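You operate a simulated robot arm through the tools that you are given. There is no shell and no other tool. Be economical: measure what you need, move in short steps, check, and stop when the job is done.

You run a simulated robot arm. Do the job below in one go: nothing can be reset, and whatever is moved stays where it is left.

JOB
Clear FOIL END on feeder A: slide the blue sensor in till it lights.
Fine: drive off before you touch it; then drive on, zero the counter, jog 150 mm (up to 30 over) and set the fan to AUTO for the run.

It is judged by the outcome, as a careful person would: the job done as asked, and still so three seconds after it is handed in. It fails if anything else is knocked over, pushed out of place, dropped, spilled or broken.

ROBOT AND FRAMES
A 6-joint arm with a two-finger parallel gripper on a trunk, on a base that drives. Base frame: it is fixed to the floor where the robot stands at the start and does not move with it; the origin is under the middle of the robot, x ahead of it, y to its left, z up. Units: m, degrees, N and s.
Its first joint turns from -166.0 to 166.0 degrees. Places, roughly: damper lever A [-0.5, -0.4, 1.4]; damper lever B [-0.8, -0.4, 1.4]; duct door A [-0.5, -0.4, 1.1]; duct door B [-0.8, -0.4, 1.1]; duct latch A [-0.4, -0.3, 1.1]; duct latch B [-0.7, -0.3, 1.1]; fan switch [-0.4, -0.3, 0.8]; far fan switch [4, -0.1, 0.8]; screen [0.7, -0.2, 0.8]; sleeve [0.2, -0.6, 1.4]; wide line blue block [0.8, 0.5, 1.2]; wide line brake lever [0.7, 0.9, 0.9]; wide line clip bar [1, -0.3, 1.1]; wide line drain valve [0.7, 0.1, 0.9]; wide line drive knob [0.6, 0, 0.7]; wide line far knob [0.7, 0, 0.9]. Payload 3.91 kg.
Tool frame: the origin (TCP) lies between the finger pads and is the grasp point; the fingertips stand 0.03 m ahead of it; z points along the fingers, y is the line along which they close. The gripper opens to 0.11 m. The fingers are 0.02 m wide and 0.01 m thick; the gripper's body (0.048 by 0.112 m) begins 0.055 m behind the TCP.
Orientation is that of the tool frame in the base frame, as a unit quaternion [w, x, y, z]. With the fingers straight down and closing along the base's y, the tool's x points along the base's -x, its y along +y and its z along -z.

CONTROLS
- The arm moves only by the tool drive_tool. Its argument "targets" is one flat list of numbers, 6 for each row, row after row: the shift along the tool's x, y, z in cm, then the turn, a rotation vector about the tool's x, y, z in degrees. In form: [tx, ty, tz, rx, ry, rz, tx, ty, tz, rx, ry, rz, ...]. A call has 1 to 20 rows; each row is the pose to reach, as a shift and turn from the pose commanded when the call began, along the tool's axes at that moment. "hand" is the finger opening in cm, from 0 to 11, set as the call begins (left out, the last holds). Each row takes 0.2 s and may step no farther than 0.05 m and 8.6 degrees from the row before; otherwise, or with a gripper value out of range, the whole call is refused. A pose out of reach is approached as far as the arm can. The call stops where the force on the tool passes 40 N (or 10 N more than at its start, if that is more) or the arm is blocked; 0.2 s more then pass. The fingers move at their own pace (about 0.108 m/s each) and stop on an object; they squeeze with about 35 N. The grip force told is the motor's: it shows also when the fingers shut on nothing. Time passes only in rows, and 0.2 s behind the last, so rows that repeat a pose let the fingers close. It gives the time, the measured TCP pose, the force on the tool (base axes), the opening and the grip force at its end, in the units of the frame above (readings bear some noise), with the torque about the TCP (base axes, N m) and any sound that the robot's microphone picked up, and new pictures: "show" is both (left out), scene, wrist or none.
- Cameras (640 x 400 px; columns grow to the right, rows downward): "scene" is now at [0.6759, 0.1646, 1.122]; the picture's right is [0.00, -0.19, -0.98], its down [-0.75, -0.65, 0.12] and it looks along [-0.66, 0.73, -0.14] (base axes); focal length 214 px, centre (320, 200). "wrist" rides on the gripper at [0.072, 0.017, -0.103] in the tool frame; the picture's right is [-0.23, 0.97, 0.00], its down [-0.76, -0.18, -0.62] and it looks along [-0.61, -0.14, 0.78] (tool axes); focal length 222 px, centre (320, 200). There is no depth. A picture from a camera that has moved, and an enlarged one, comes with that camera's place and axes in the base frame and with its lens. The place of the scene camera against the robot may be out by one fixed shift of up to 0.018 m in any direction.
- roll_base(legs): drives the robot by 1 to 6 legs, each [ahead, left, turn to the left] in m, m and degrees, along the robot's own axes; the way and the turn of a leg run together, so that a leg with both is an arc; at most 1.5 m and 180 degrees a leg. The arm and the cameras ride along, it lands a little off, and it stops where it bumps. It gives what a move gives, and a new picture of the scene camera.
- head_to(pan, tilt): turns the head with the scene camera to pan (to the left, within 80 degrees either way) and tilt (down, from -29 to 69), counted from straight ahead of the robot. It gives what a move gives, and a new picture of the scene camera.
- inspect(camera, box): a new picture of the part [left, top, right, bottom] of that camera's present view, enlarged. It takes no simulated time.
- job_done(): hands the job in; it is judged then, once.

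Go step by step. Nothing tells you exact positions but the pictures and the camera data: compare them with the known pose of the tool, close in by small moves and look again before you grip or let go. The budget is 120 turns and 260 pictures, counting those below and the enlarged ones. Unless the task says otherwise, let go and move clear before handing in.

The tools are called after "Request:" as name(argument=value, ...) on one line, values as JSON. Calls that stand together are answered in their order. drive_tool: Moves the arm, as the interface text tells. Its arguments: {"type":"object","properties":{"targets":{"type":"array","items":{"type":"number"}},"hand":{"type":"number"},"show":{"type":"string","enum":["both","scene","wrist","none"]}},"required":["targets"]} The other tools are called the same way: roll_base (legs) drives the base; head_to (pan, tilt) turns the head that bears the scene camera; inspect (camera, box) takes an enlarged picture of a part of a camera's view; job_done () hands the job in.

At the start:

```text
clock: 0.0
tool_pos: [0.621, 0.0783, 0.999]
ee_rot: [0.0, -0.001, 1.0, 0.0]
wrist_force: [0.2, 0.0, -0.1]
wrist_torque: [-0.01, -0.02, 0.01]
opening: 0.1098
grip_force: 0.0
robot x, y, heading: [0.0019, -0.0003, 0.1]
head pan, tilt: [79.3, 41.7]
```

scene: 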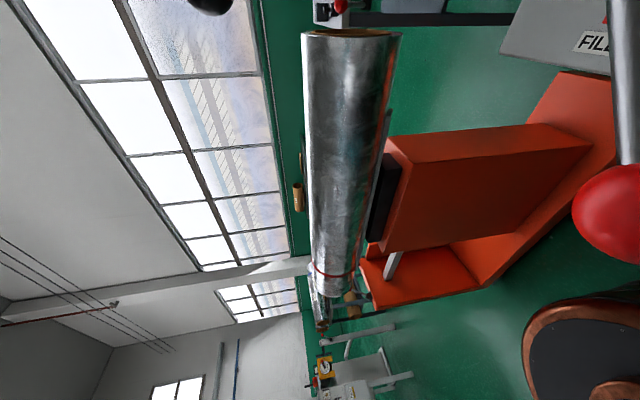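
wrist: 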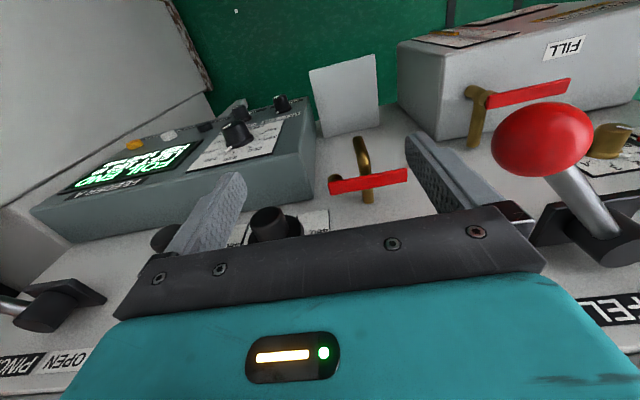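

The scene camera is rolled and looking away from the work area; the wrist camera shows a console with a screen reading FOIL END. I'll turn the head ahead and enlarge the wrist view.

Request:
head_to(pan=0, tilt=25)

Request:
inspect(camera="wrist", box=[0, 80, 320, 280])

```text
clock: 1.5
tool_pos: [0.6214, 0.0778, 0.9999]
ee_rot: [0.001, 0.0, 1.0, 0.0]
wrist_force: [0.4, -0.3, 0.5]
wrist_torque: [0.02, 0.0, 0.02]
opening: 0.11
grip_force: 0.0
robot x, y, heading: [0.0014, 0.0009, -0.1]
head pan, tilt: [0.0, 25.0]
camera scene: at [0.7016, 0.0823, 1.0455], right [0.0, -1.0, 0.0], down [-0.91, 0.0, 0.42], along [-0.42, 0.0, -0.91], focal length 214 px, centre (320, 200)
```

scene: 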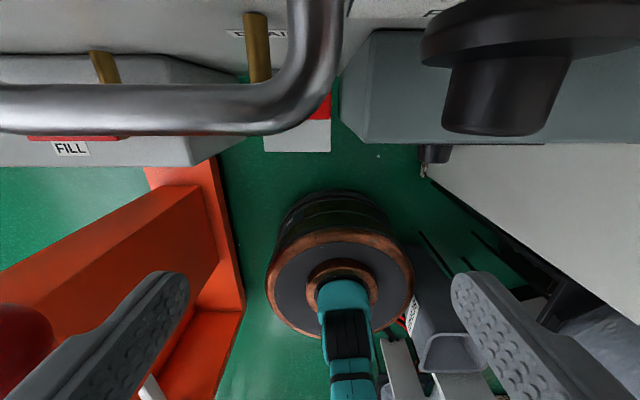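

```text
2.00 times, centred on (160, 180) of wrist
camera zoom: at [0.5499, 0.0948, 1.1022], right [0.23, 0.97, 0.0], down [0.76, -0.18, 0.62], along [0.61, -0.14, -0.78], focal length 444 px, centre (640, 240)
```

zoom: 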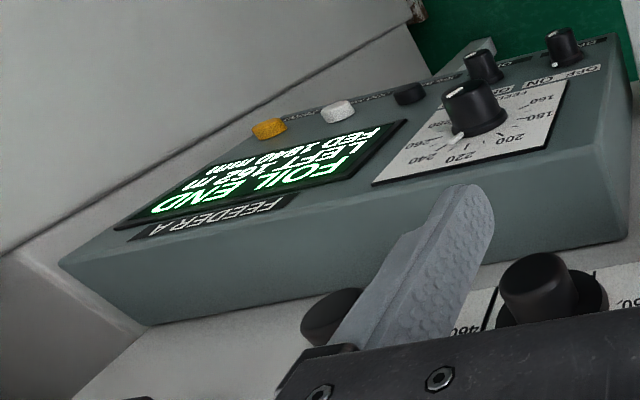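

The head frame has "straight ahead" pointing down (up = +x), so negative tilt looks further ahead. I'll look around more.

Request:
head_to(pan=0, tilt=-29)

Request:
head_to(pan=60, tilt=-29)

Request:
head_to(pan=-60, tilt=-29)

Request:
head_to(pan=-80, tilt=30)

```text
clock: 2.7
tool_pos: [0.6159, 0.0768, 1.0021]
ee_rot: [0.0, 0.001, 1.0, 0.0]
wrist_force: [-132.3, -10.8, -26.1]
wrist_torque: [2.32, -6.88, -2.41]
opening: 0.1099
grip_force: 0.2
robot x, y, heading: [0.0057, -0.0009, 0.1]
head pan, tilt: [0.0, -28.6]
camera scene: at [0.7272, 0.0829, 1.0481], right [0.0, -1.0, -0.01], down [-1.0, 0.0, 0.1], along [-0.1, 0.01, -1.0], focal length 214 px, centre (320, 200)
```

scene: 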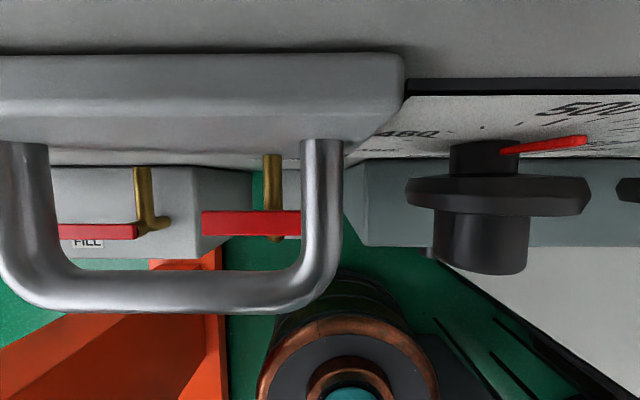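

```text
clock: 4.0
tool_pos: [0.6142, 0.0309, 1.0044]
ee_rot: [0.0, 0.022, 1.0, 0.001]
wrist_force: [-184.4, -75.5, -22.7]
wrist_torque: [5.01, -10.34, -5.61]
opening: 0.1102
grip_force: 0.0
robot x, y, heading: [-0.0031, -0.0163, -2.4]
head pan, tilt: [60.0, -28.6]
camera scene: at [0.7301, 0.1054, 1.0894], right [-0.03, -0.57, -0.82], down [-1.0, -0.02, 0.05], along [-0.05, 0.82, -0.57], focal length 214 px, centre (320, 200)
```

scene: 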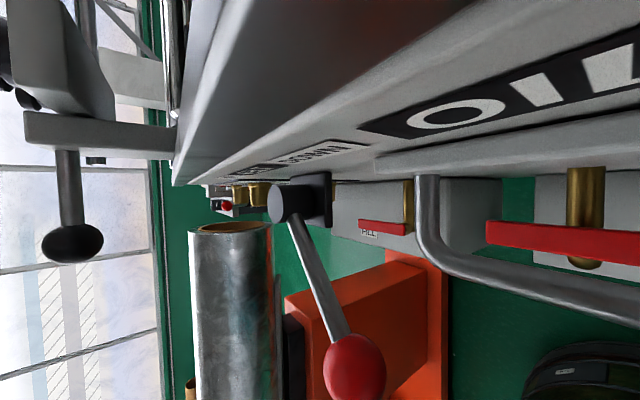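

```text
clock: 6.0
tool_pos: [0.6125, 0.1089, 1.0034]
ee_rot: [0.001, -0.016, 1.0, -0.001]
wrist_force: [-152.2, 68.3, -3.2]
wrist_torque: [-3.58, -7.51, 5.49]
opening: 0.1039
grip_force: 0.0
robot x, y, heading: [0.0014, 0.0107, 2.1]
head pan, tilt: [-60.0, -28.6]
camera scene: at [0.7302, 0.0453, 1.0874], right [0.02, -0.59, 0.8], down [-1.0, 0.01, 0.03], along [-0.03, -0.8, -0.59], focal length 214 px, centre (320, 200)
```

scene: 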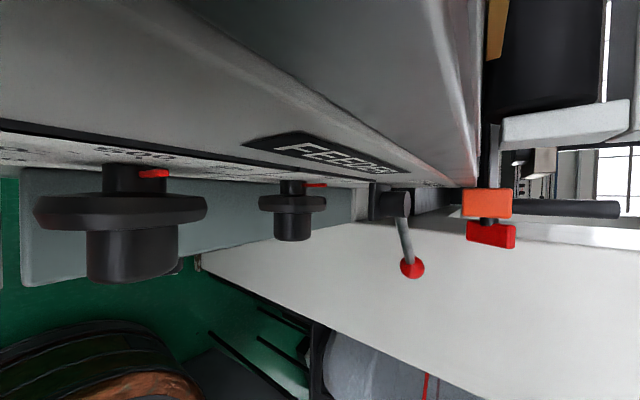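

```text
clock: 7.3
tool_pos: [0.6217, 0.0763, 0.9998]
ee_rot: [0.0, 0.001, 1.0, 0.0]
wrist_force: [0.1, -1.1, 0.2]
wrist_torque: [0.02, -0.01, 0.02]
opening: 0.1102
grip_force: 0.1
robot x, y, heading: [-0.0054, -0.0033, 0.1]
head pan, tilt: [-80.0, 30.0]
camera scene: at [0.6941, -0.0091, 1.122], right [0.0, -0.17, 0.98], down [-0.87, 0.49, 0.09], along [-0.5, -0.85, -0.15], focal length 214 px, centre (320, 200)
```

scene: 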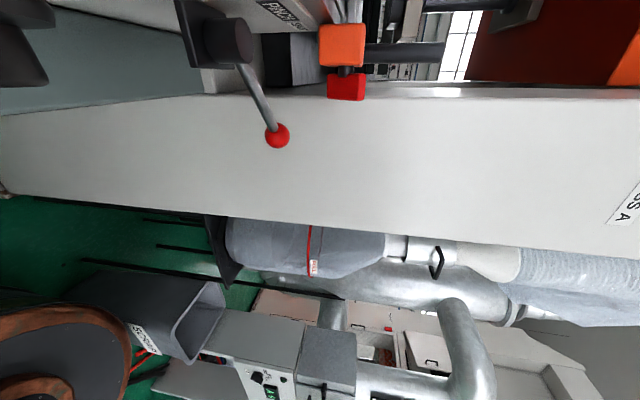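

The head rides on the gripper, and bumped the fascia; I note to keep it clear. I'll retract the arm from the fascia and tip the tool partly forward to see the front.

Request:
head_to(pan=0, tilt=30)

Request:
drive_tool(targets=[4, 0, 0, 0, 0, 0, 8, 0, 0, 0, 0, 0, 12, 0, -2, 0, 0, 0, 14, 0, -4, 0, -8, 0, 14, 0, -6, 0, -16, 0, 14, 0, -8, 0, -24, 0, 14, 0, -10, 0, -32, 0, 14, 0, -10, 0, -40, 0, 14, 0, -10, 0, -48, 0])

Request:
head_to(pan=0, tilt=0)

```text
clock: 8.8
tool_pos: [0.621, 0.0786, 0.9986]
ee_rot: [0.001, 0.0, 1.0, 0.0]
wrist_force: [-0.4, -0.2, 0.2]
wrist_torque: [0.02, 0.02, 0.0]
opening: 0.11
grip_force: 0.0
robot x, y, heading: [0.0015, 0.0012, 0.0]
head pan, tilt: [0.0, 30.0]
camera scene: at [0.6937, 0.0821, 1.0472], right [0.0, -1.0, 0.0], down [-0.87, 0.0, 0.5], along [-0.5, 0.0, -0.87], focal length 214 px, centre (320, 200)
```

scene: 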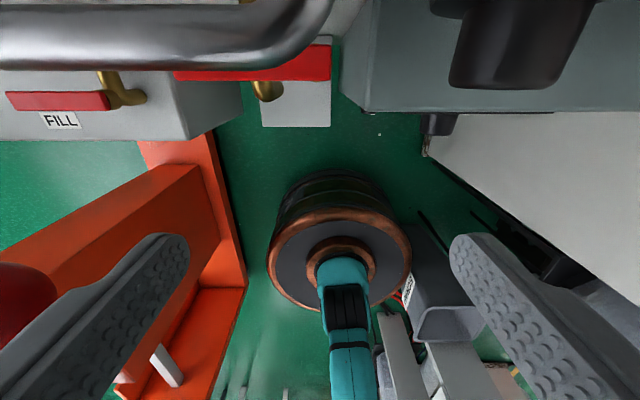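

```text
clock: 10.8
tool_pos: [0.4814, 0.0791, 1.0997]
ee_rot: [0.408, 0.0, 0.913, 0.0]
wrist_force: [-0.2, -0.5, 0.1]
wrist_torque: [0.02, -0.02, 0.0]
opening: 0.11
grip_force: 0.1
robot x, y, heading: [0.0017, 0.0004, -0.2]
head pan, tilt: [0.0, 30.0]
camera scene: at [0.5041, 0.0825, 1.18], right [0.0, -1.0, 0.0], down [-0.95, 0.0, -0.31], along [0.31, 0.0, -0.95], focal length 214 px, centre (320, 200)
camera wrist: at [0.3573, 0.0951, 1.114], right [0.15, 0.97, 0.17], down [0.04, -0.18, 0.98], along [0.99, -0.14, -0.07], focal length 222 px, centre (320, 200)
```

scene: 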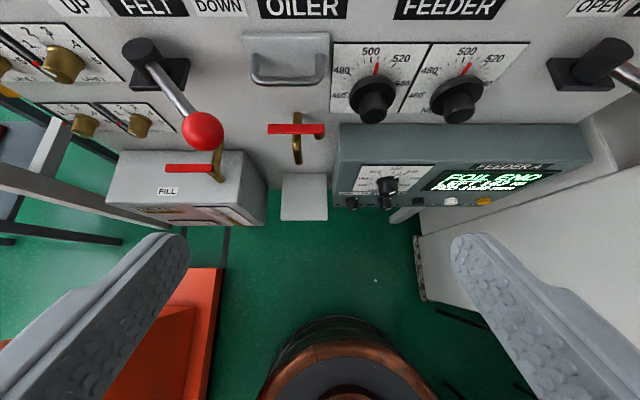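
wrist: 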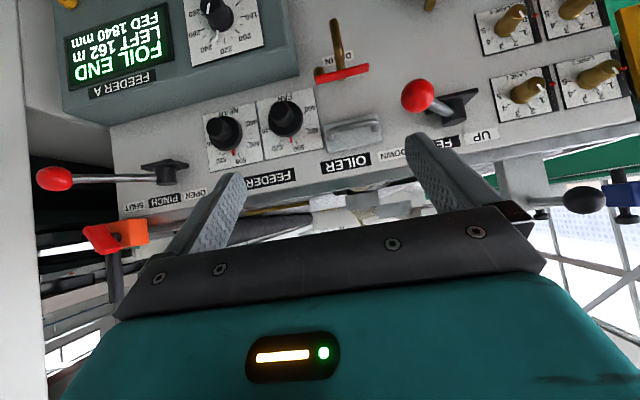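

```text
clock: 11.8
tool_pos: [0.4815, 0.0791, 1.0993]
ee_rot: [0.407, 0.0, 0.914, 0.0]
wrist_force: [-0.5, 1.4, -0.3]
wrist_torque: [0.01, -0.02, 0.0]
opening: 0.11
grip_force: 0.0
robot x, y, heading: [0.0023, 0.0008, -0.0]
head pan, tilt: [0.0, 0.0]
camera scene: at [0.5361, 0.0824, 1.216], right [0.0, -1.0, 0.0], down [-0.67, 0.0, -0.74], along [0.74, 0.0, -0.67], focal length 214 px, centre (320, 200)
```

scene: 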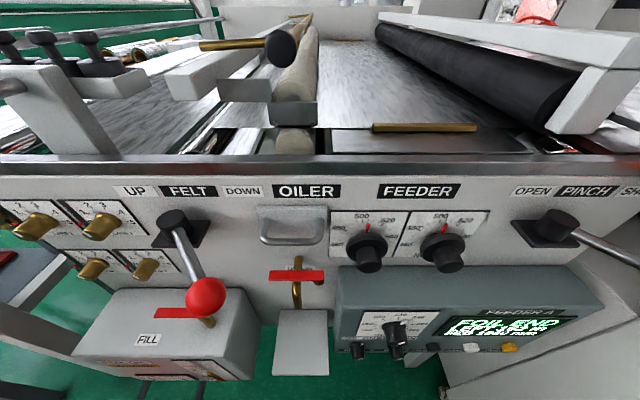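

Now a good view of the machine: console Feeder A with FOIL END, knobs, buttons. I'll zoom on the console and look up, left, right.

Request:
inspect(camera="scene", box=[330, 240, 610, 390])

Request:
inspect(camera="wrist", box=[60, 0, 360, 180])

Request:
head_to(pan=40, tilt=-25)

Request:
head_to(pan=-40, tilt=-25)

```text
2.29 times, centred on (470, 315) of scene
camera zoom: at [0.5361, 0.0824, 1.216], right [0.0, -1.0, 0.0], down [-0.67, 0.0, -0.74], along [0.74, 0.0, -0.67], focal length 490 px, centre (-23, -63)
```

zoom: 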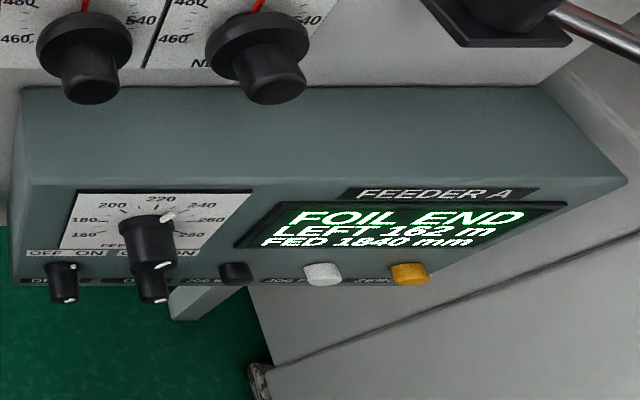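

```text
2.13 times, centred on (210, 90) of wrist
camera zoom: at [0.3572, 0.095, 1.1142], right [0.15, 0.97, 0.17], down [0.05, -0.18, 0.98], along [0.99, -0.14, -0.07], focal length 474 px, centre (555, 435)
```

zoom: 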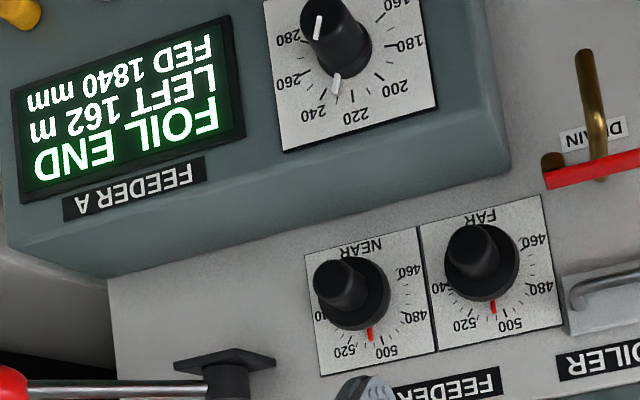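

```text
clock: 12.9
tool_pos: [0.4815, 0.0776, 1.0994]
ee_rot: [0.406, -0.001, 0.914, 0.0]
wrist_force: [0.7, 0.6, -0.4]
wrist_torque: [0.0, 0.04, 0.06]
opening: 0.1102
grip_force: 0.1
robot x, y, heading: [0.0023, 0.0026, -0.2]
head pan, tilt: [40.0, -25.0]
camera scene: at [0.5336, 0.128, 1.2664], right [0.48, -0.77, -0.43], down [-0.37, 0.27, -0.89], along [0.8, 0.58, -0.15], focal length 214 px, centre (320, 200)
```

scene: 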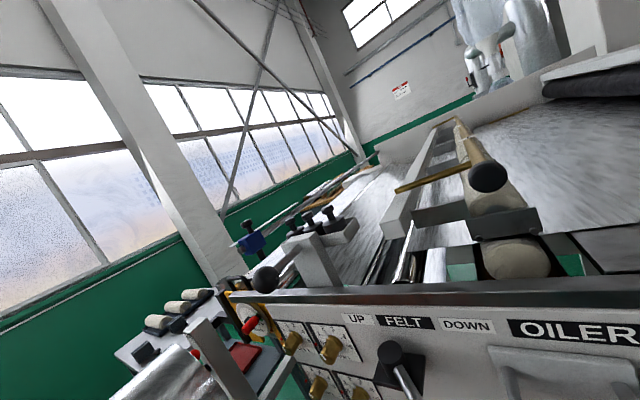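

```text
clock: 14.4
tool_pos: [0.4812, 0.0785, 1.0995]
ee_rot: [0.407, 0.0, 0.914, -0.001]
wrist_force: [-0.5, -0.2, 0.7]
wrist_torque: [-0.01, -0.02, 0.04]
opening: 0.1103
grip_force: 0.1
robot x, y, heading: [-0.0009, -0.0005, -0.0]
head pan, tilt: [-40.0, -25.0]
camera scene: at [0.5336, 0.0368, 1.2664], right [-0.48, -0.77, 0.43], down [-0.37, -0.27, -0.89], along [0.8, -0.58, -0.15], focal length 214 px, centre (320, 200)
```

scene: 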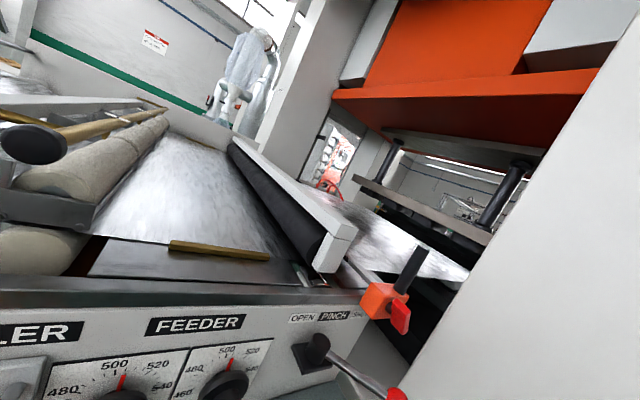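

The blue block sits at the left on a bracket over the foil's edge. I'll enlarge it.

Request:
head_to(pan=40, tilt=-10)

Request:
inspect(camera="scene", box=[180, 60, 420, 210])

Request:
inspect(camera="scene", box=[150, 180, 390, 330])

```text
clock: 15.9
tool_pos: [0.4815, 0.0781, 1.0999]
ee_rot: [0.407, 0.0, 0.914, 0.0]
wrist_force: [-0.5, -0.1, -0.5]
wrist_torque: [0.01, 0.02, 0.04]
opening: 0.1102
grip_force: 0.1
robot x, y, heading: [-0.0023, -0.0032, -0.0]
head pan, tilt: [40.0, -10.0]
camera scene: at [0.5275, 0.1365, 1.2444], right [0.48, -0.77, -0.43], down [-0.56, 0.11, -0.82], along [0.68, 0.63, -0.38], focal length 214 px, centre (320, 200)
```

scene: 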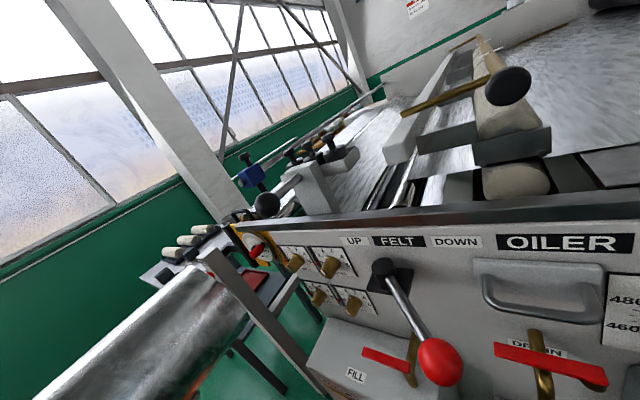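

```text
2.67 times, centred on (300, 135) of scene
camera zoom: at [0.5275, 0.1365, 1.2444], right [0.48, -0.77, -0.43], down [-0.56, 0.11, -0.82], along [0.68, 0.63, -0.38], focal length 572 px, centre (373, 373)
```

zoom: 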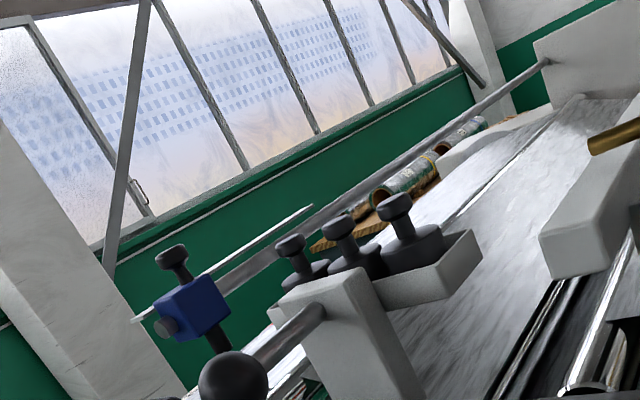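

```text
2.67 times, centred on (270, 255) of scene
camera zoom: at [0.5275, 0.1365, 1.2444], right [0.48, -0.77, -0.43], down [-0.56, 0.11, -0.82], along [0.68, 0.63, -0.38], focal length 572 px, centre (453, 53)
```

zoom: 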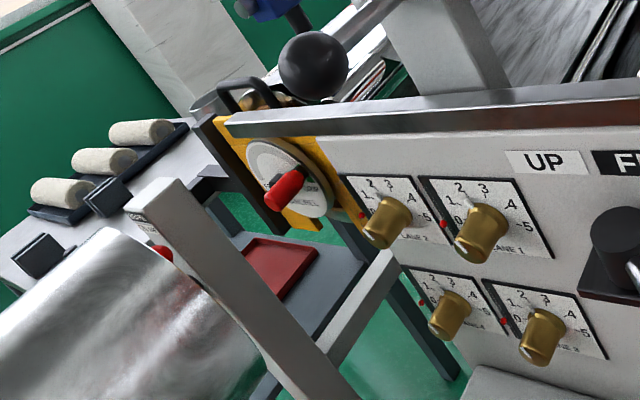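

The blue block rides on a rod with a thumb knob on top. First I'll read the console's switches closely by moving the hand lower in front of it.

Request:
head_to(pan=0, tilt=0)

Request:
drive_tool(targets=[3, -4, -3, 0, 0, 0, 6, -8, -5, 0, 0, 0, 9, -12, -7, 0, 0, 0, 9, -16, -8, 0, 8, 0, 9, -16, -8, 0, 8, 0], show="scene")

Request:
inspect(camera="scene", box=[160, 180, 480, 380])

```text
clock: 17.0
tool_pos: [0.4808, 0.0774, 1.0996]
ee_rot: [0.407, -0.001, 0.914, 0.0]
wrist_force: [-1.1, -0.2, 0.3]
wrist_torque: [0.0, -0.02, 0.01]
opening: 0.11
grip_force: 0.0
robot x, y, heading: [0.0, -0.0026, -0.0]
head pan, tilt: [0.0, 0.0]
camera scene: at [0.5361, 0.0825, 1.2161], right [0.0, -1.0, 0.0], down [-0.67, 0.0, -0.74], along [0.74, 0.0, -0.67], focal length 214 px, centre (320, 200)
```

scene: 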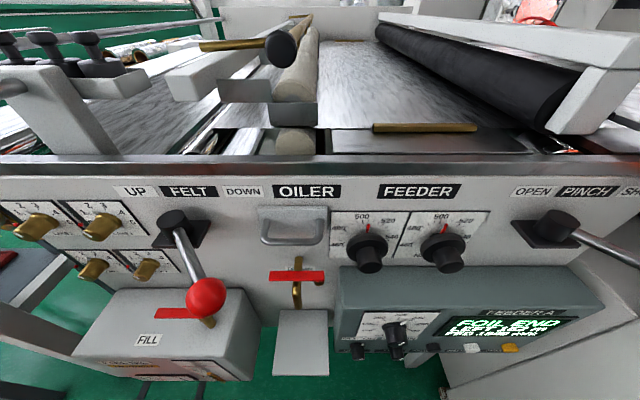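

```text
refused: row 1 steps farther than a row can; nothing moved
```

```text
2.00 times, centred on (320, 280) of scene
camera zoom: at [0.5361, 0.0825, 1.2161], right [0.0, -1.0, 0.0], down [-0.67, 0.0, -0.74], along [0.74, 0.0, -0.67], focal length 429 px, centre (320, 40)
```

zoom: 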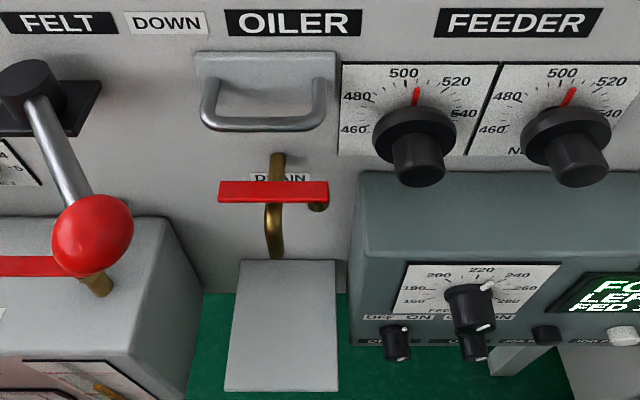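

I need to know what is behind the robot before backing up a little. I'll point the tool down again, high, and look backward.

Request:
drive_tool(targets=[-3, 0, -3, 0, 8, 0, -6, 0, -6, 0, 16, 0, -9, 0, -9, 0, 24, 0, -11, 0, -11, 0, 32, 0, -11, 0, -11, 0, 40, 0, -11, 0, -11, 0, 48, 0], show="none")

Request:
head_to(pan=0, tilt=60)

Request:
head_to(pan=-60, tilt=60)

```text
clock: 18.4
tool_pos: [0.4724, 0.0769, 1.2565]
ee_rot: [-0.001, 0.0, 1.0, -0.001]
wrist_force: [-0.8, 0.0, 0.7]
wrist_torque: [0.0, -0.06, 0.01]
opening: 0.1102
grip_force: 0.0
robot x, y, heading: [-0.0013, 0.0005, 0.2]
head pan, tilt: [0.0, 0.0]
```

```text
clock: 19.7
tool_pos: [0.4733, 0.0781, 1.2548]
ee_rot: [0.001, -0.001, 1.0, 0.0]
wrist_force: [0.4, 0.6, -0.2]
wrist_torque: [0.04, -0.03, -0.02]
opening: 0.1099
grip_force: 0.0
robot x, y, heading: [-0.0006, -0.0, 0.1]
head pan, tilt: [0.0, 60.0]
camera scene: at [0.5036, 0.082, 1.3259], right [0.0, -1.0, 0.0], down [-0.5, 0.0, 0.87], along [-0.87, 0.0, -0.5], focal length 214 px, centre (320, 200)
```

scene: 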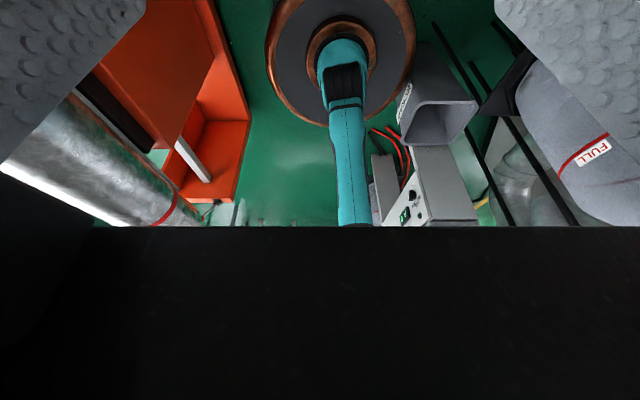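

```text
clock: 21.0
tool_pos: [0.4742, 0.0781, 1.2535]
ee_rot: [0.001, 0.001, 1.0, 0.0]
wrist_force: [-0.7, -0.3, 0.9]
wrist_torque: [0.02, 0.02, 0.01]
opening: 0.1101
grip_force: 0.1
robot x, y, heading: [-0.0004, 0.0025, -0.0]
head pan, tilt: [-60.0, 60.0]
camera scene: at [0.5034, 0.0243, 1.3592], right [0.0, -0.5, 0.87], down [-0.5, 0.75, 0.43], along [-0.87, -0.43, -0.25], focal length 214 px, centre (320, 200)
```

scene: 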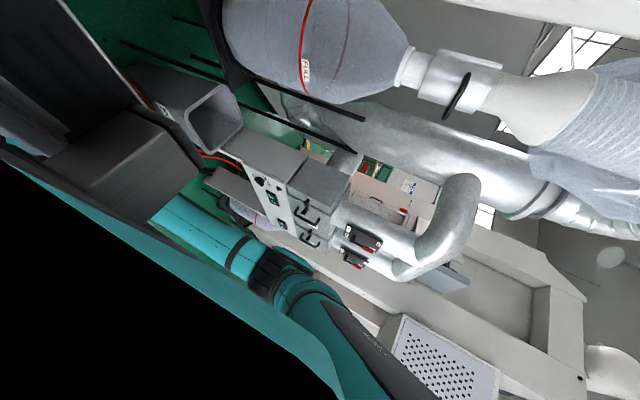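

Behind and left of the base there's clear green floor. I'll back off 0.15 m with a little left shift to give room in front of the console.

Request:
roll_base(legs=[[-0.15, 0.06, 0]])

Request:
head_to(pan=0, tilt=0)

Request:
drive_tool(targets=[0, -4, 3, 0, -8, 0, 0, -7, 6, 0, -16, 0, 0, -10, 9, 0, -24, 0, 0, -13, 12, 0, -32, 0, 0, -16, 15, 0, -40, 0, 0, -19, 18, 0, -48, 0, -2, -22, 20, 0, -56, 0, -4, -22, 24, 0, -56, 0, -6, -22, 28, 0, -56, 0], show="scene")

```text
clock: 22.4
tool_pos: [0.3199, 0.1392, 1.2545]
ee_rot: [-0.001, -0.001, 1.0, 0.0]
wrist_force: [0.2, -0.2, -0.2]
wrist_torque: [0.02, -0.02, 0.0]
opening: 0.1101
grip_force: 0.1
robot x, y, heading: [-0.1538, 0.0617, -0.1]
head pan, tilt: [-60.0, 60.0]
camera scene: at [0.3509, 0.0867, 1.3592], right [0.0, -0.5, 0.87], down [-0.5, 0.75, 0.43], along [-0.86, -0.44, -0.25], focal length 214 px, centre (320, 200)
```

scene: 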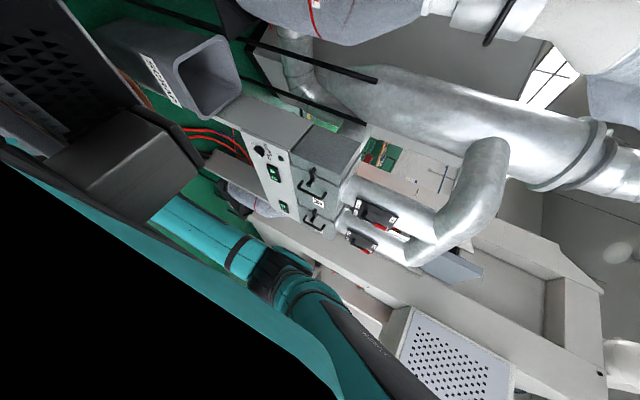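

```text
clock: 23.7
tool_pos: [0.3199, 0.1404, 1.2547]
ee_rot: [0.0, 0.0, 1.0, 0.0]
wrist_force: [0.2, -0.2, 0.3]
wrist_torque: [0.01, 0.0, 0.01]
opening: 0.11
grip_force: 0.0
robot x, y, heading: [-0.1506, 0.0618, 0.4]
head pan, tilt: [0.0, 0.0]
camera scene: at [0.4411, 0.1445, 1.3026], right [0.0, -1.0, 0.0], down [-1.0, 0.0, 0.0], along [0.0, 0.0, -1.0], focal length 214 px, centre (320, 200)
```

scene: 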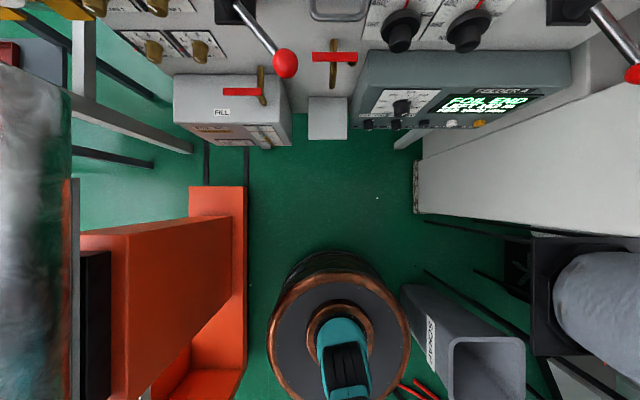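

```text
clock: 25.7
tool_pos: [0.3803, -0.0791, 0.9725]
ee_rot: [0.47, -0.001, 0.883, 0.0]
wrist_force: [-0.3, 0.5, 0.0]
wrist_torque: [-0.03, 0.01, 0.0]
opening: 0.1102
grip_force: 0.0
robot x, y, heading: [-0.1539, 0.0633, 0.1]
head pan, tilt: [0.0, 0.0]
camera scene: at [0.4201, -0.0756, 1.0947], right [0.0, -1.0, 0.0], down [-0.56, 0.0, -0.83], along [0.83, 0.0, -0.56], focal length 214 px, centre (320, 200)
```

scene: 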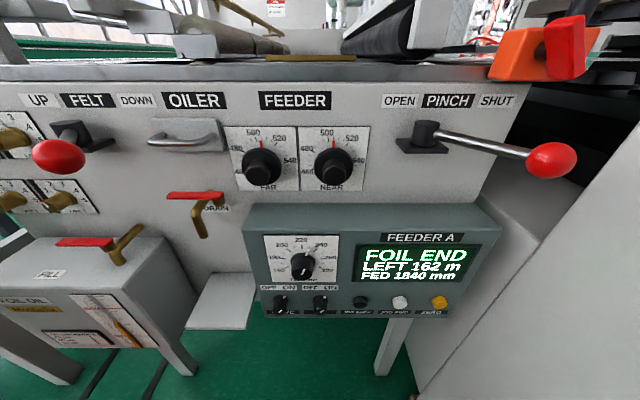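

Request:
inspect(camera="scene", box=[240, 215, 480, 345])

Request:
inspect(camera="scene", box=[255, 280, 355, 330])

```text
2.67 times, centred on (360, 280) of scene
camera zoom: at [0.4201, -0.0756, 1.0947], right [0.0, -1.0, 0.0], down [-0.56, 0.0, -0.83], along [0.83, 0.0, -0.56], focal length 572 px, centre (213, -13)
```

zoom: 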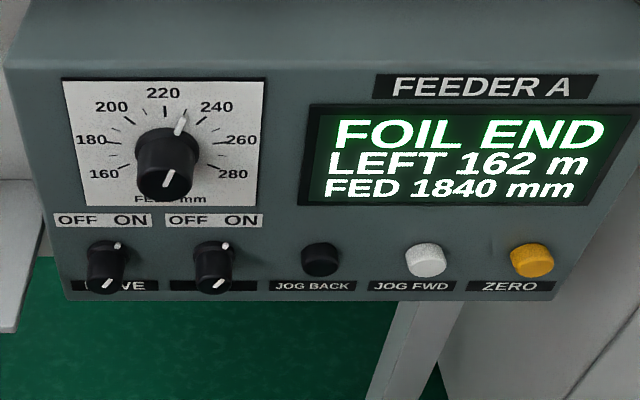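

```text
6.40 times, centred on (305, 305) of scene
camera zoom: at [0.4201, -0.0756, 1.0947], right [0.0, -1.0, 0.0], down [-0.56, 0.0, -0.83], along [0.83, 0.0, -0.56], focal length 1373 px, centre (416, -472)
```

zoom: 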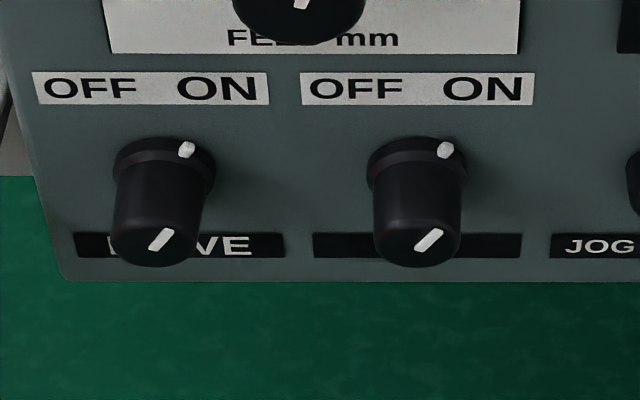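

Drive knob is at about [0.663, 0.002, 0.695] on a vertical face, pointing ON (right); OFF is left. I'll fold the head back, bring the tool horizontal in front of it and check with the wrist camera.

Request:
head_to(pan=0, tilt=65)

Request:
drive_tool(targets=[1.6, 1, 3.6, 0, -4, 0, 3.2, 2, 7.2, 0, -8, 0, 4.8, 3, 10.8, 0, -12, 0, 6.4, 4, 14.4, 0, -16, 0, 8, 5, 18, 0, -20, 0, 9.6, 6, 21.6, 0, -24, 0, 11.2, 7, 25.2, 0, -29, 0, 12, 8.1, 27.5, 0, -34, 0, 12, 8.1, 27.5, 0, -34, 0], hand=6)

```text
clock: 27.1
tool_pos: [0.3812, -0.0787, 0.9736]
ee_rot: [0.469, -0.001, 0.883, 0.001]
wrist_force: [-0.4, 0.0, -0.2]
wrist_torque: [0.01, 0.0, -0.01]
opening: 0.1099
grip_force: 0.1
robot x, y, heading: [-0.1512, 0.0577, -0.1]
head pan, tilt: [0.0, 65.0]
camera scene: at [0.3426, -0.0757, 1.0317], right [0.0, -1.0, 0.0], down [-0.99, 0.0, 0.16], along [-0.16, 0.0, -0.99], focal length 214 px, centre (320, 200)
```

scene: 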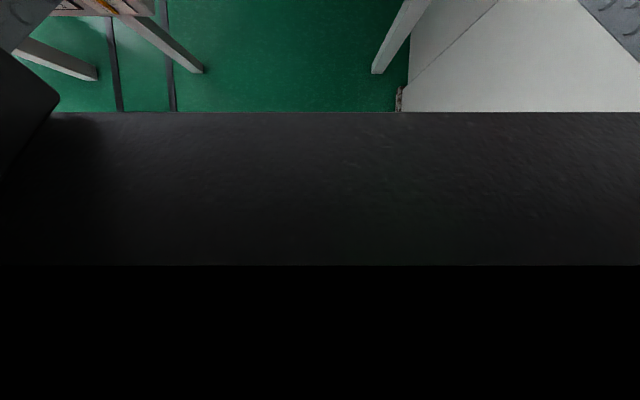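

```text
clock: 29.1
tool_pos: [0.5354, -0.0291, 0.7327]
ee_rot: [0.705, -0.005, 0.709, 0.016]
wrist_force: [0.4, 0.3, -0.3]
wrist_torque: [0.0, 0.02, 0.0]
opening: 0.0599
grip_force: 0.2
out of reach, approached as far as the arm can: row 7, 8, 9
robot x, y, heading: [-0.1538, 0.0598, 0.1]
head pan, tilt: [0.0, 65.0]
camera scene: at [0.4776, -0.0277, 0.7545], right [0.03, -1.0, -0.02], down [-0.91, -0.02, -0.42], along [0.42, 0.03, -0.91], focal length 214 px, centre (320, 200)
camera wrist: at [0.4328, -0.0149, 0.6597], right [-0.03, 0.97, 0.24], down [-0.61, -0.21, 0.76], along [0.79, -0.13, 0.6], focal length 222 px, centre (320, 200)
```

scene: 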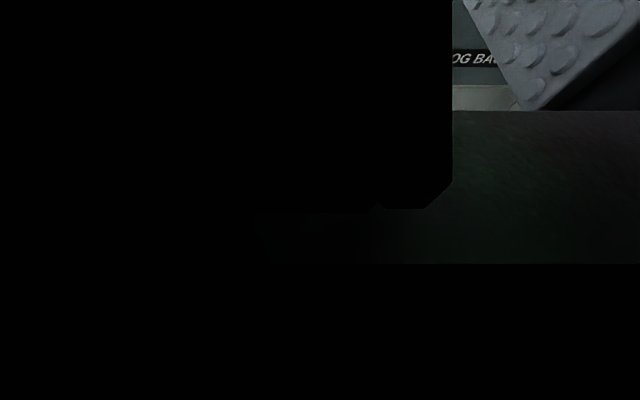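
wrist: 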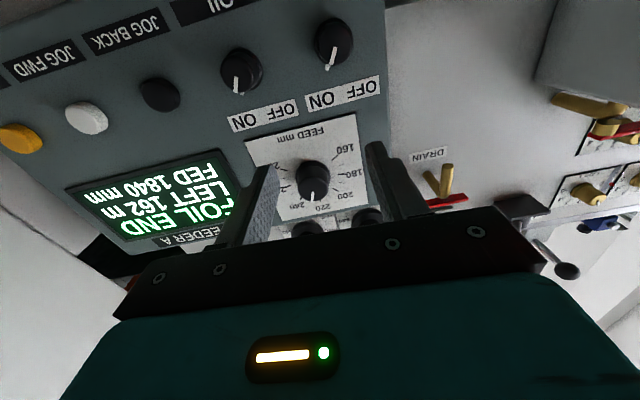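

The arm can't quite reach level that low this close. I'll raise slightly, then back the base another 0.12 m.

Request:
drive_tool(targets=[-3, 0, -3, 0, 0, 0, -5, 0, -6, 0, 0, 0], show="none")

Request:
roll_base(legs=[[-0.12, 0.06, 0]])

```text
clock: 29.7
tool_pos: [0.4915, -0.0336, 0.787]
ee_rot: [0.706, -0.001, 0.708, 0.001]
wrist_force: [-0.2, -0.5, -0.7]
wrist_torque: [0.04, -0.04, -0.03]
opening: 0.06
grip_force: 0.0
out of reach, approached as far as the arm can: row 2
robot x, y, heading: [-0.1534, 0.0623, 0.1]
head pan, tilt: [0.0, 65.0]
```

```text
clock: 31.0
tool_pos: [0.369, 0.0283, 0.7883]
ee_rot: [0.707, -0.001, 0.708, 0.001]
wrist_force: [0.6, 0.4, 0.2]
wrist_torque: [0.01, -0.01, 0.03]
opening: 0.0602
grip_force: 0.0
robot x, y, heading: [-0.2745, 0.1242, 0.3]
head pan, tilt: [0.0, 65.0]
camera scene: at [0.3112, 0.0321, 0.8102], right [0.0, -1.0, 0.0], down [-0.91, 0.0, -0.42], along [0.42, 0.0, -0.91], focal length 214 px, centre (320, 200)
```

scene: 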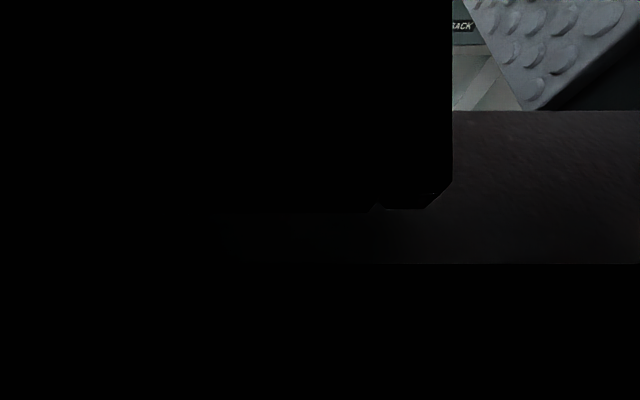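

Request:
drive_tool(targets=[0, 0, 4.5, 0, 0, 0, 1, -0.5, 9, 0, 0, 0, 3.5, -1, 12.5, 0, 0, 0, 6.5, -2, 16, 0, 0, 0, 9.3, -2.6, 18, 0, 0, 0, 9.3, -2.6, 18, 0, 0, 0], show="wrist")

```text
clock: 32.4
tool_pos: [0.5487, -0.0061, 0.6946]
ee_rot: [0.706, -0.004, 0.708, 0.007]
wrist_force: [-0.2, 0.3, 0.4]
wrist_torque: [-0.01, 0.0, 0.03]
opening: 0.0599
grip_force: 0.1
out of reach, approached as far as the arm can: row 2, 3, 4, 5, 6
robot x, y, heading: [-0.2717, 0.1208, -0.1]
head pan, tilt: [0.0, 65.0]
camera wrist: at [0.4456, 0.0077, 0.622], right [-0.02, 0.97, 0.23], down [-0.62, -0.19, 0.76], along [0.79, -0.13, 0.6], focal length 222 px, centre (320, 200)
```

wrist: 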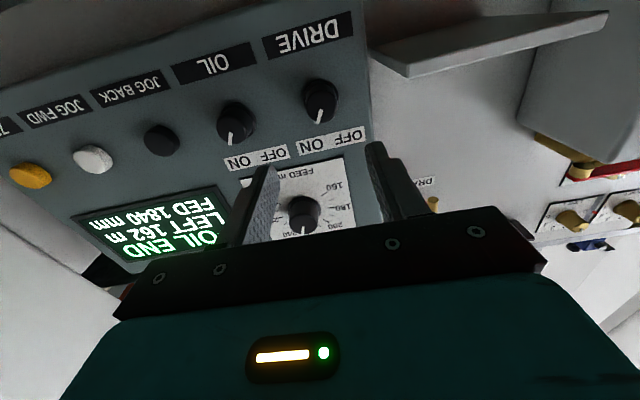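

Request:
drive_tool(targets=[1, 0, 2, 0, 4, 0, 2, 0, 4, 0, 8, 0, 2, 0, 4, 0, 8, 0], show="wrist")

```text
clock: 33.2
tool_pos: [0.5898, -0.0077, 0.676]
ee_rot: [0.655, -0.004, 0.756, 0.004]
wrist_force: [-0.1, -0.3, 0.3]
wrist_torque: [-0.01, 0.0, -0.02]
opening: 0.06
grip_force: 0.2
robot x, y, heading: [-0.2714, 0.1201, 0.1]
head pan, tilt: [0.0, 65.0]
camera wrist: at [0.478, 0.0075, 0.6181], right [0.03, 0.97, 0.23], down [-0.51, -0.18, 0.84], along [0.86, -0.14, 0.49], focal length 222 px, centre (320, 200)
```

wrist: 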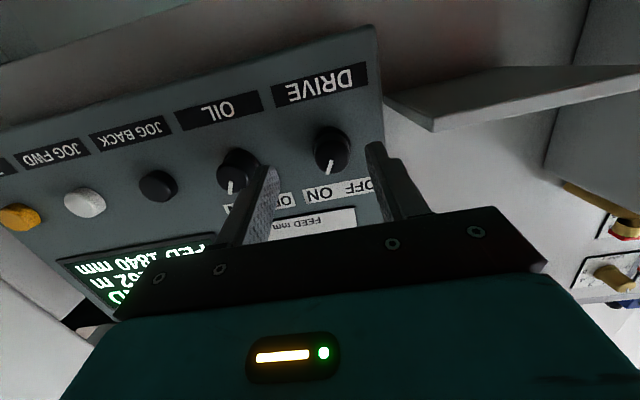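

Knob is about 9 mm to the left of the tool axis and 5 mm up. Correct and advance.

Request:
drive_tool(targets=[-0.8, 0.8, 0, 0, 0, 0, -0.8, 0.8, 1.7, 0, 0, 0, -0.8, 0.8, 3.2, 0, 0, 0, -0.8, 0.8, 3.2, 0, 0, 0], show="wrist")

Request:
inspect(camera="wrist", box=[220, 80, 460, 230])

```text
clock: 34.2
tool_pos: [0.6212, -0.0067, 0.6798]
ee_rot: [0.655, -0.005, 0.756, 0.005]
wrist_force: [1.0, -0.7, 0.2]
wrist_torque: [0.0, -0.03, -0.01]
opening: 0.0599
grip_force: 0.0
out of reach, approached as far as the arm can: row 3, 4
robot x, y, heading: [-0.2721, 0.1222, -0.1]
head pan, tilt: [0.0, 65.0]
camera wrist: at [0.5098, 0.01, 0.622], right [0.02, 0.97, 0.23], down [-0.51, -0.19, 0.84], along [0.86, -0.13, 0.49], focal length 222 px, centre (320, 200)
```

wrist: 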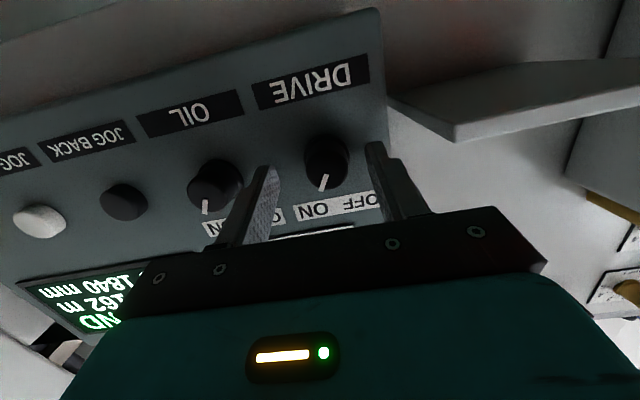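

```text
2.67 times, centred on (340, 155) of wrist
camera zoom: at [0.5098, 0.01, 0.622], right [0.02, 0.97, 0.23], down [-0.51, -0.19, 0.84], along [0.86, -0.13, 0.49], focal length 592 px, centre (267, 320)
```

zoom: 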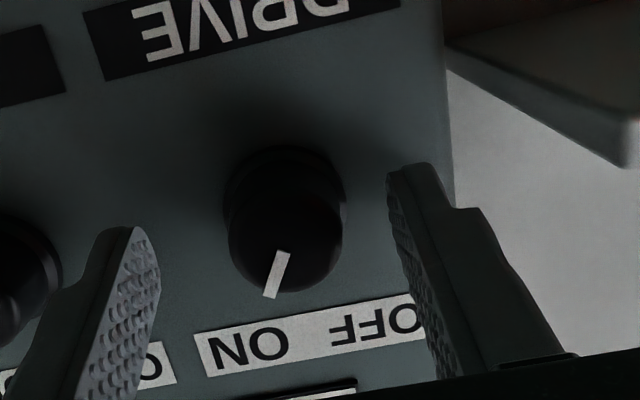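

Request:
drive_tool(targets=[-0.3, 0.4, 0.3, 0, 4, 0, -0.5, 0.7, 0.8, 0, 8, 0, -0.5, 0.7, 1.5, 0, 8, 0, -0.5, 0.7, 1.5, 0, 8, 0], show="none")

Request:
inspect(camera="wrist", box=[220, 80, 460, 230])

```text
clock: 34.9
tool_pos: [0.628, 0.0001, 0.6835]
ee_rot: [0.603, 0.0, 0.798, 0.0]
wrist_force: [-19.8, 2.2, 13.6]
wrist_torque: [-0.2, -0.43, -0.24]
opening: 0.0606
grip_force: 1.0
robot x, y, heading: [-0.2732, 0.1214, -0.1]
head pan, tilt: [0.0, 65.0]
stopped in row 3: the force on the tool passed its limit at 59 N (the readings are from after the stop); the commanded pose is now the measured one
```

```text
2.67 times, centred on (340, 155) of wrist
camera zoom: at [0.5091, 0.0167, 0.6428], right [0.06, 0.97, 0.22], down [-0.39, -0.18, 0.9], along [0.92, -0.14, 0.37], focal length 592 px, centre (267, 320)
```

zoom: 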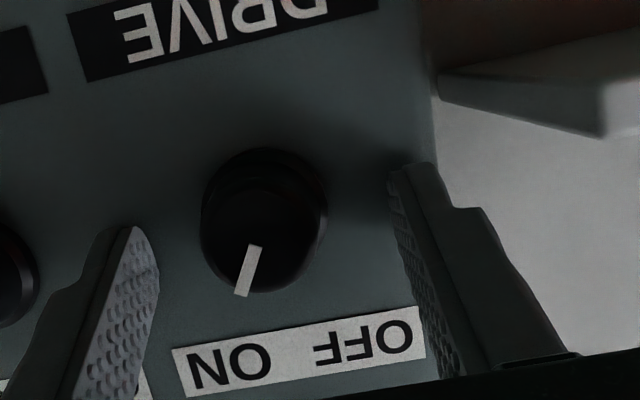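

Tips touched the face, so the face is at x≈0.66. Back off 3 mm and close on the knob.

Request:
drive_tool(targets=[0, 0, -0.3, 0, 0, 0, 0, 0, -0.3, 0, 0, 0, 0, 0, -0.3, 0, 0, 0], hand=0, show="wrist")

```text
clock: 35.7
tool_pos: [0.6262, 0.0005, 0.6821]
ee_rot: [0.601, -0.001, 0.799, 0.001]
wrist_force: [18.0, -2.4, -12.2]
wrist_torque: [-0.13, 0.5, -0.09]
opening: 0.031
grip_force: 45.2
robot x, y, heading: [-0.2765, 0.1212, -0.1]
head pan, tilt: [0.0, 65.0]
camera wrist: at [0.508, 0.0167, 0.6409], right [0.06, 0.97, 0.22], down [-0.39, -0.18, 0.9], along [0.92, -0.14, 0.37], focal length 222 px, centre (320, 200)
```

wrist: 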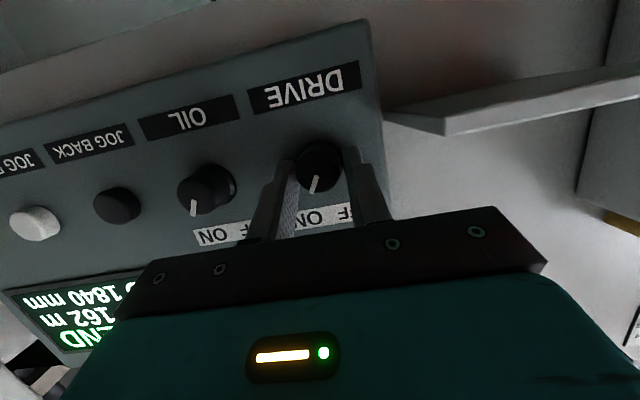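

Gripped. Turn it counter-clockwise (about base x) toward OFF, 40° first.

Request:
drive_tool(targets=[0, 0, 0, 2.2, 0, -7.7, 0, 0, 0, 4.4, 0, -15.4, 0, 0, 0, 6.6, 0, -23.1, 0, 0, 0, 8.9, 0, -30.8, 0, 0, 0, 11.1, 0, -38.4, 0, 0, 0, 11.1, 0, -38.4], show="wrist")

```text
clock: 36.2
tool_pos: [0.626, 0.0006, 0.6848]
ee_rot: [0.597, -0.014, 0.802, -0.014]
wrist_force: [11.4, -0.7, -5.1]
wrist_torque: [-0.09, -0.3, 0.07]
opening: 0.0311
grip_force: 45.1
out of reach, approached as far as the arm can: row 1, 2
robot x, y, heading: [-0.2779, 0.1253, 0.2]
head pan, tilt: [0.0, 65.0]
stopped in row 2: the force on the tool passed its limit at 42 N (the readings are from after the stop); the commanded pose is now the measured one
camera wrist: at [0.5073, 0.0147, 0.6432], right [0.06, 0.98, 0.18], down [-0.38, -0.14, 0.92], along [0.92, -0.12, 0.36], focal length 222 px, centre (320, 200)
```

wrist: 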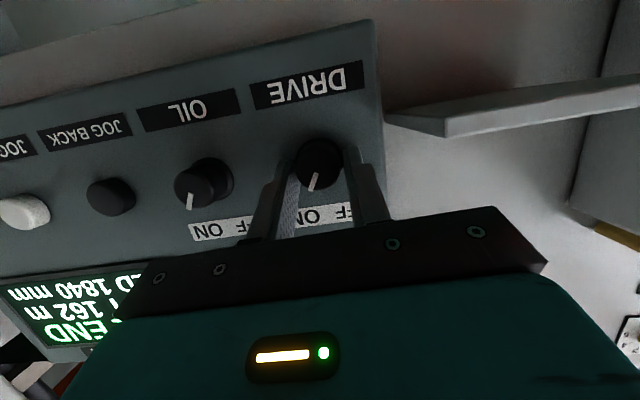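

The turn stalled from reach plus side force. I'll release, back off, and test which rolls the wrist can do in free space.

Request:
drive_tool(targets=[0, 0, 0, 0, 0, 0, 0, 0, 0, 0, 0, 0, 0, 0, -3, 0, 0, 0, 0, 0, -6, 0, 0, 0, -1, 0, -9, 0, 0, 0], hand=6, show="none")

Request:
drive_tool(targets=[0, 0, 0, 0, 0, 8, 0, 0, 0, 0, 0, 16, 0, 0, 0, 0, 0, 24, 0, 0, 0, 0, 0, 32, 0, 0, 0, 0, 0, 40, 0, 0, 0, 0, 0, 48, 0, 0, 0, 0, 0, 56, 0, 0, 0, 0, 0, 64, 0, 0, 0, 0, 0, 64], show="none")

```text
clock: 37.4
tool_pos: [0.5413, 0.0016, 0.7192]
ee_rot: [0.596, -0.015, 0.803, -0.014]
wrist_force: [-0.4, 1.0, 0.3]
wrist_torque: [0.02, -0.05, 0.0]
opening: 0.0601
grip_force: 0.0
robot x, y, heading: [-0.2772, 0.1202, 0.0]
head pan, tilt: [0.0, 65.0]
```

```text
clock: 39.4
tool_pos: [0.5421, 0.0013, 0.7211]
ee_rot: [0.513, 0.415, 0.687, 0.304]
wrist_force: [-0.4, 0.3, -0.1]
wrist_torque: [-0.01, 0.0, 0.0]
opening: 0.0601
grip_force: 0.1
robot x, y, heading: [-0.2747, 0.1218, 0.1]
head pan, tilt: [0.0, 65.0]
```

Positive roll is free. I'll level the tool while rolled, then roll further to about +95°.

Request:
drive_tool(targets=[0, 0, 0, -7.4, -4, 0, 0, 0, 0, -14.8, -8, 0, 0, 0, 0, -14.8, -8, 0], show="none")

Request:
drive_tool(targets=[0, 0, 0, 0, 0, 8, 0, 0, 0, 0, 0, 16, 0, 0, 0, 0, 0, 24, 0, 0, 0, 0, 0, 33, 0, 0, 0, 0, 0, 33], show="wrist")

```text
clock: 40.2
tool_pos: [0.5405, -0.0099, 0.7215]
ee_rot: [0.606, 0.359, 0.608, 0.366]
wrist_force: [-0.3, 0.6, 0.3]
wrist_torque: [0.02, 0.01, -0.01]
opening: 0.0601
grip_force: 0.0
out of reach, approached as far as the arm can: row 2, 3
robot x, y, heading: [-0.274, 0.1212, -0.0]
head pan, tilt: [0.0, 65.0]
```

```text
refused: row 4 steps farther than a row can; nothing moved
```

Level tool is near a wrist singularity (yaw lost); pitch ≥14° is fine and roll about the tool's own axis works. I'll set pitch 14°, roll +37°, and test rolling to −37° in free space.

Request:
drive_tool(targets=[0, 0, 0, 6.2, 3.3, 0, 0, 0, 0, 12.4, 6.6, 0, 0, 0, 0, 12.4, 6.6, 0], show="none")

Request:
drive_tool(targets=[0, 0, 0, 0, 0, -8, 0, 0, 0, 0, 0, -16, 0, 0, 0, 0, 0, -24, 0, 0, 0, 0, 0, -32, 0, 0, 0, 0, 0, -40, 0, 0, 0, 0, 0, -48, 0, 0, 0, 0, 0, -56, 0, 0, 0, 0, 0, -64, 0, 0, 0, 0, 0, -72, 0, 0, 0, 0, 0, -80, 0, 0, 0, 0, 0, -88, 0, 0, 0, 0, 0, -96, 0, 0, 0, 0, 0, -99, 0, 0, 0, 0, 0, -99], show="none")

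```text
clock: 41.0
tool_pos: [0.5406, -0.0097, 0.7225]
ee_rot: [0.531, 0.407, 0.674, 0.314]
wrist_force: [-0.3, -0.8, 0.9]
wrist_torque: [-0.01, 0.02, -0.04]
opening: 0.0599
grip_force: 0.0
robot x, y, heading: [-0.2744, 0.1248, -0.1]
head pan, tilt: [0.0, 65.0]
```

```text
clock: 44.0
tool_pos: [0.5578, -0.0651, 0.8145]
ee_rot: [0.565, -0.25, 0.776, -0.127]
wrist_force: [0.2, -0.5, -0.2]
wrist_torque: [0.02, -0.03, 0.0]
opening: 0.0602
grip_force: 0.1
out of reach, approached as far as the arm can: row 9, 10, 11, 12, 13, 14
robot x, y, heading: [-0.2752, 0.1256, -0.0]
head pan, tilt: [0.0, 65.0]
```

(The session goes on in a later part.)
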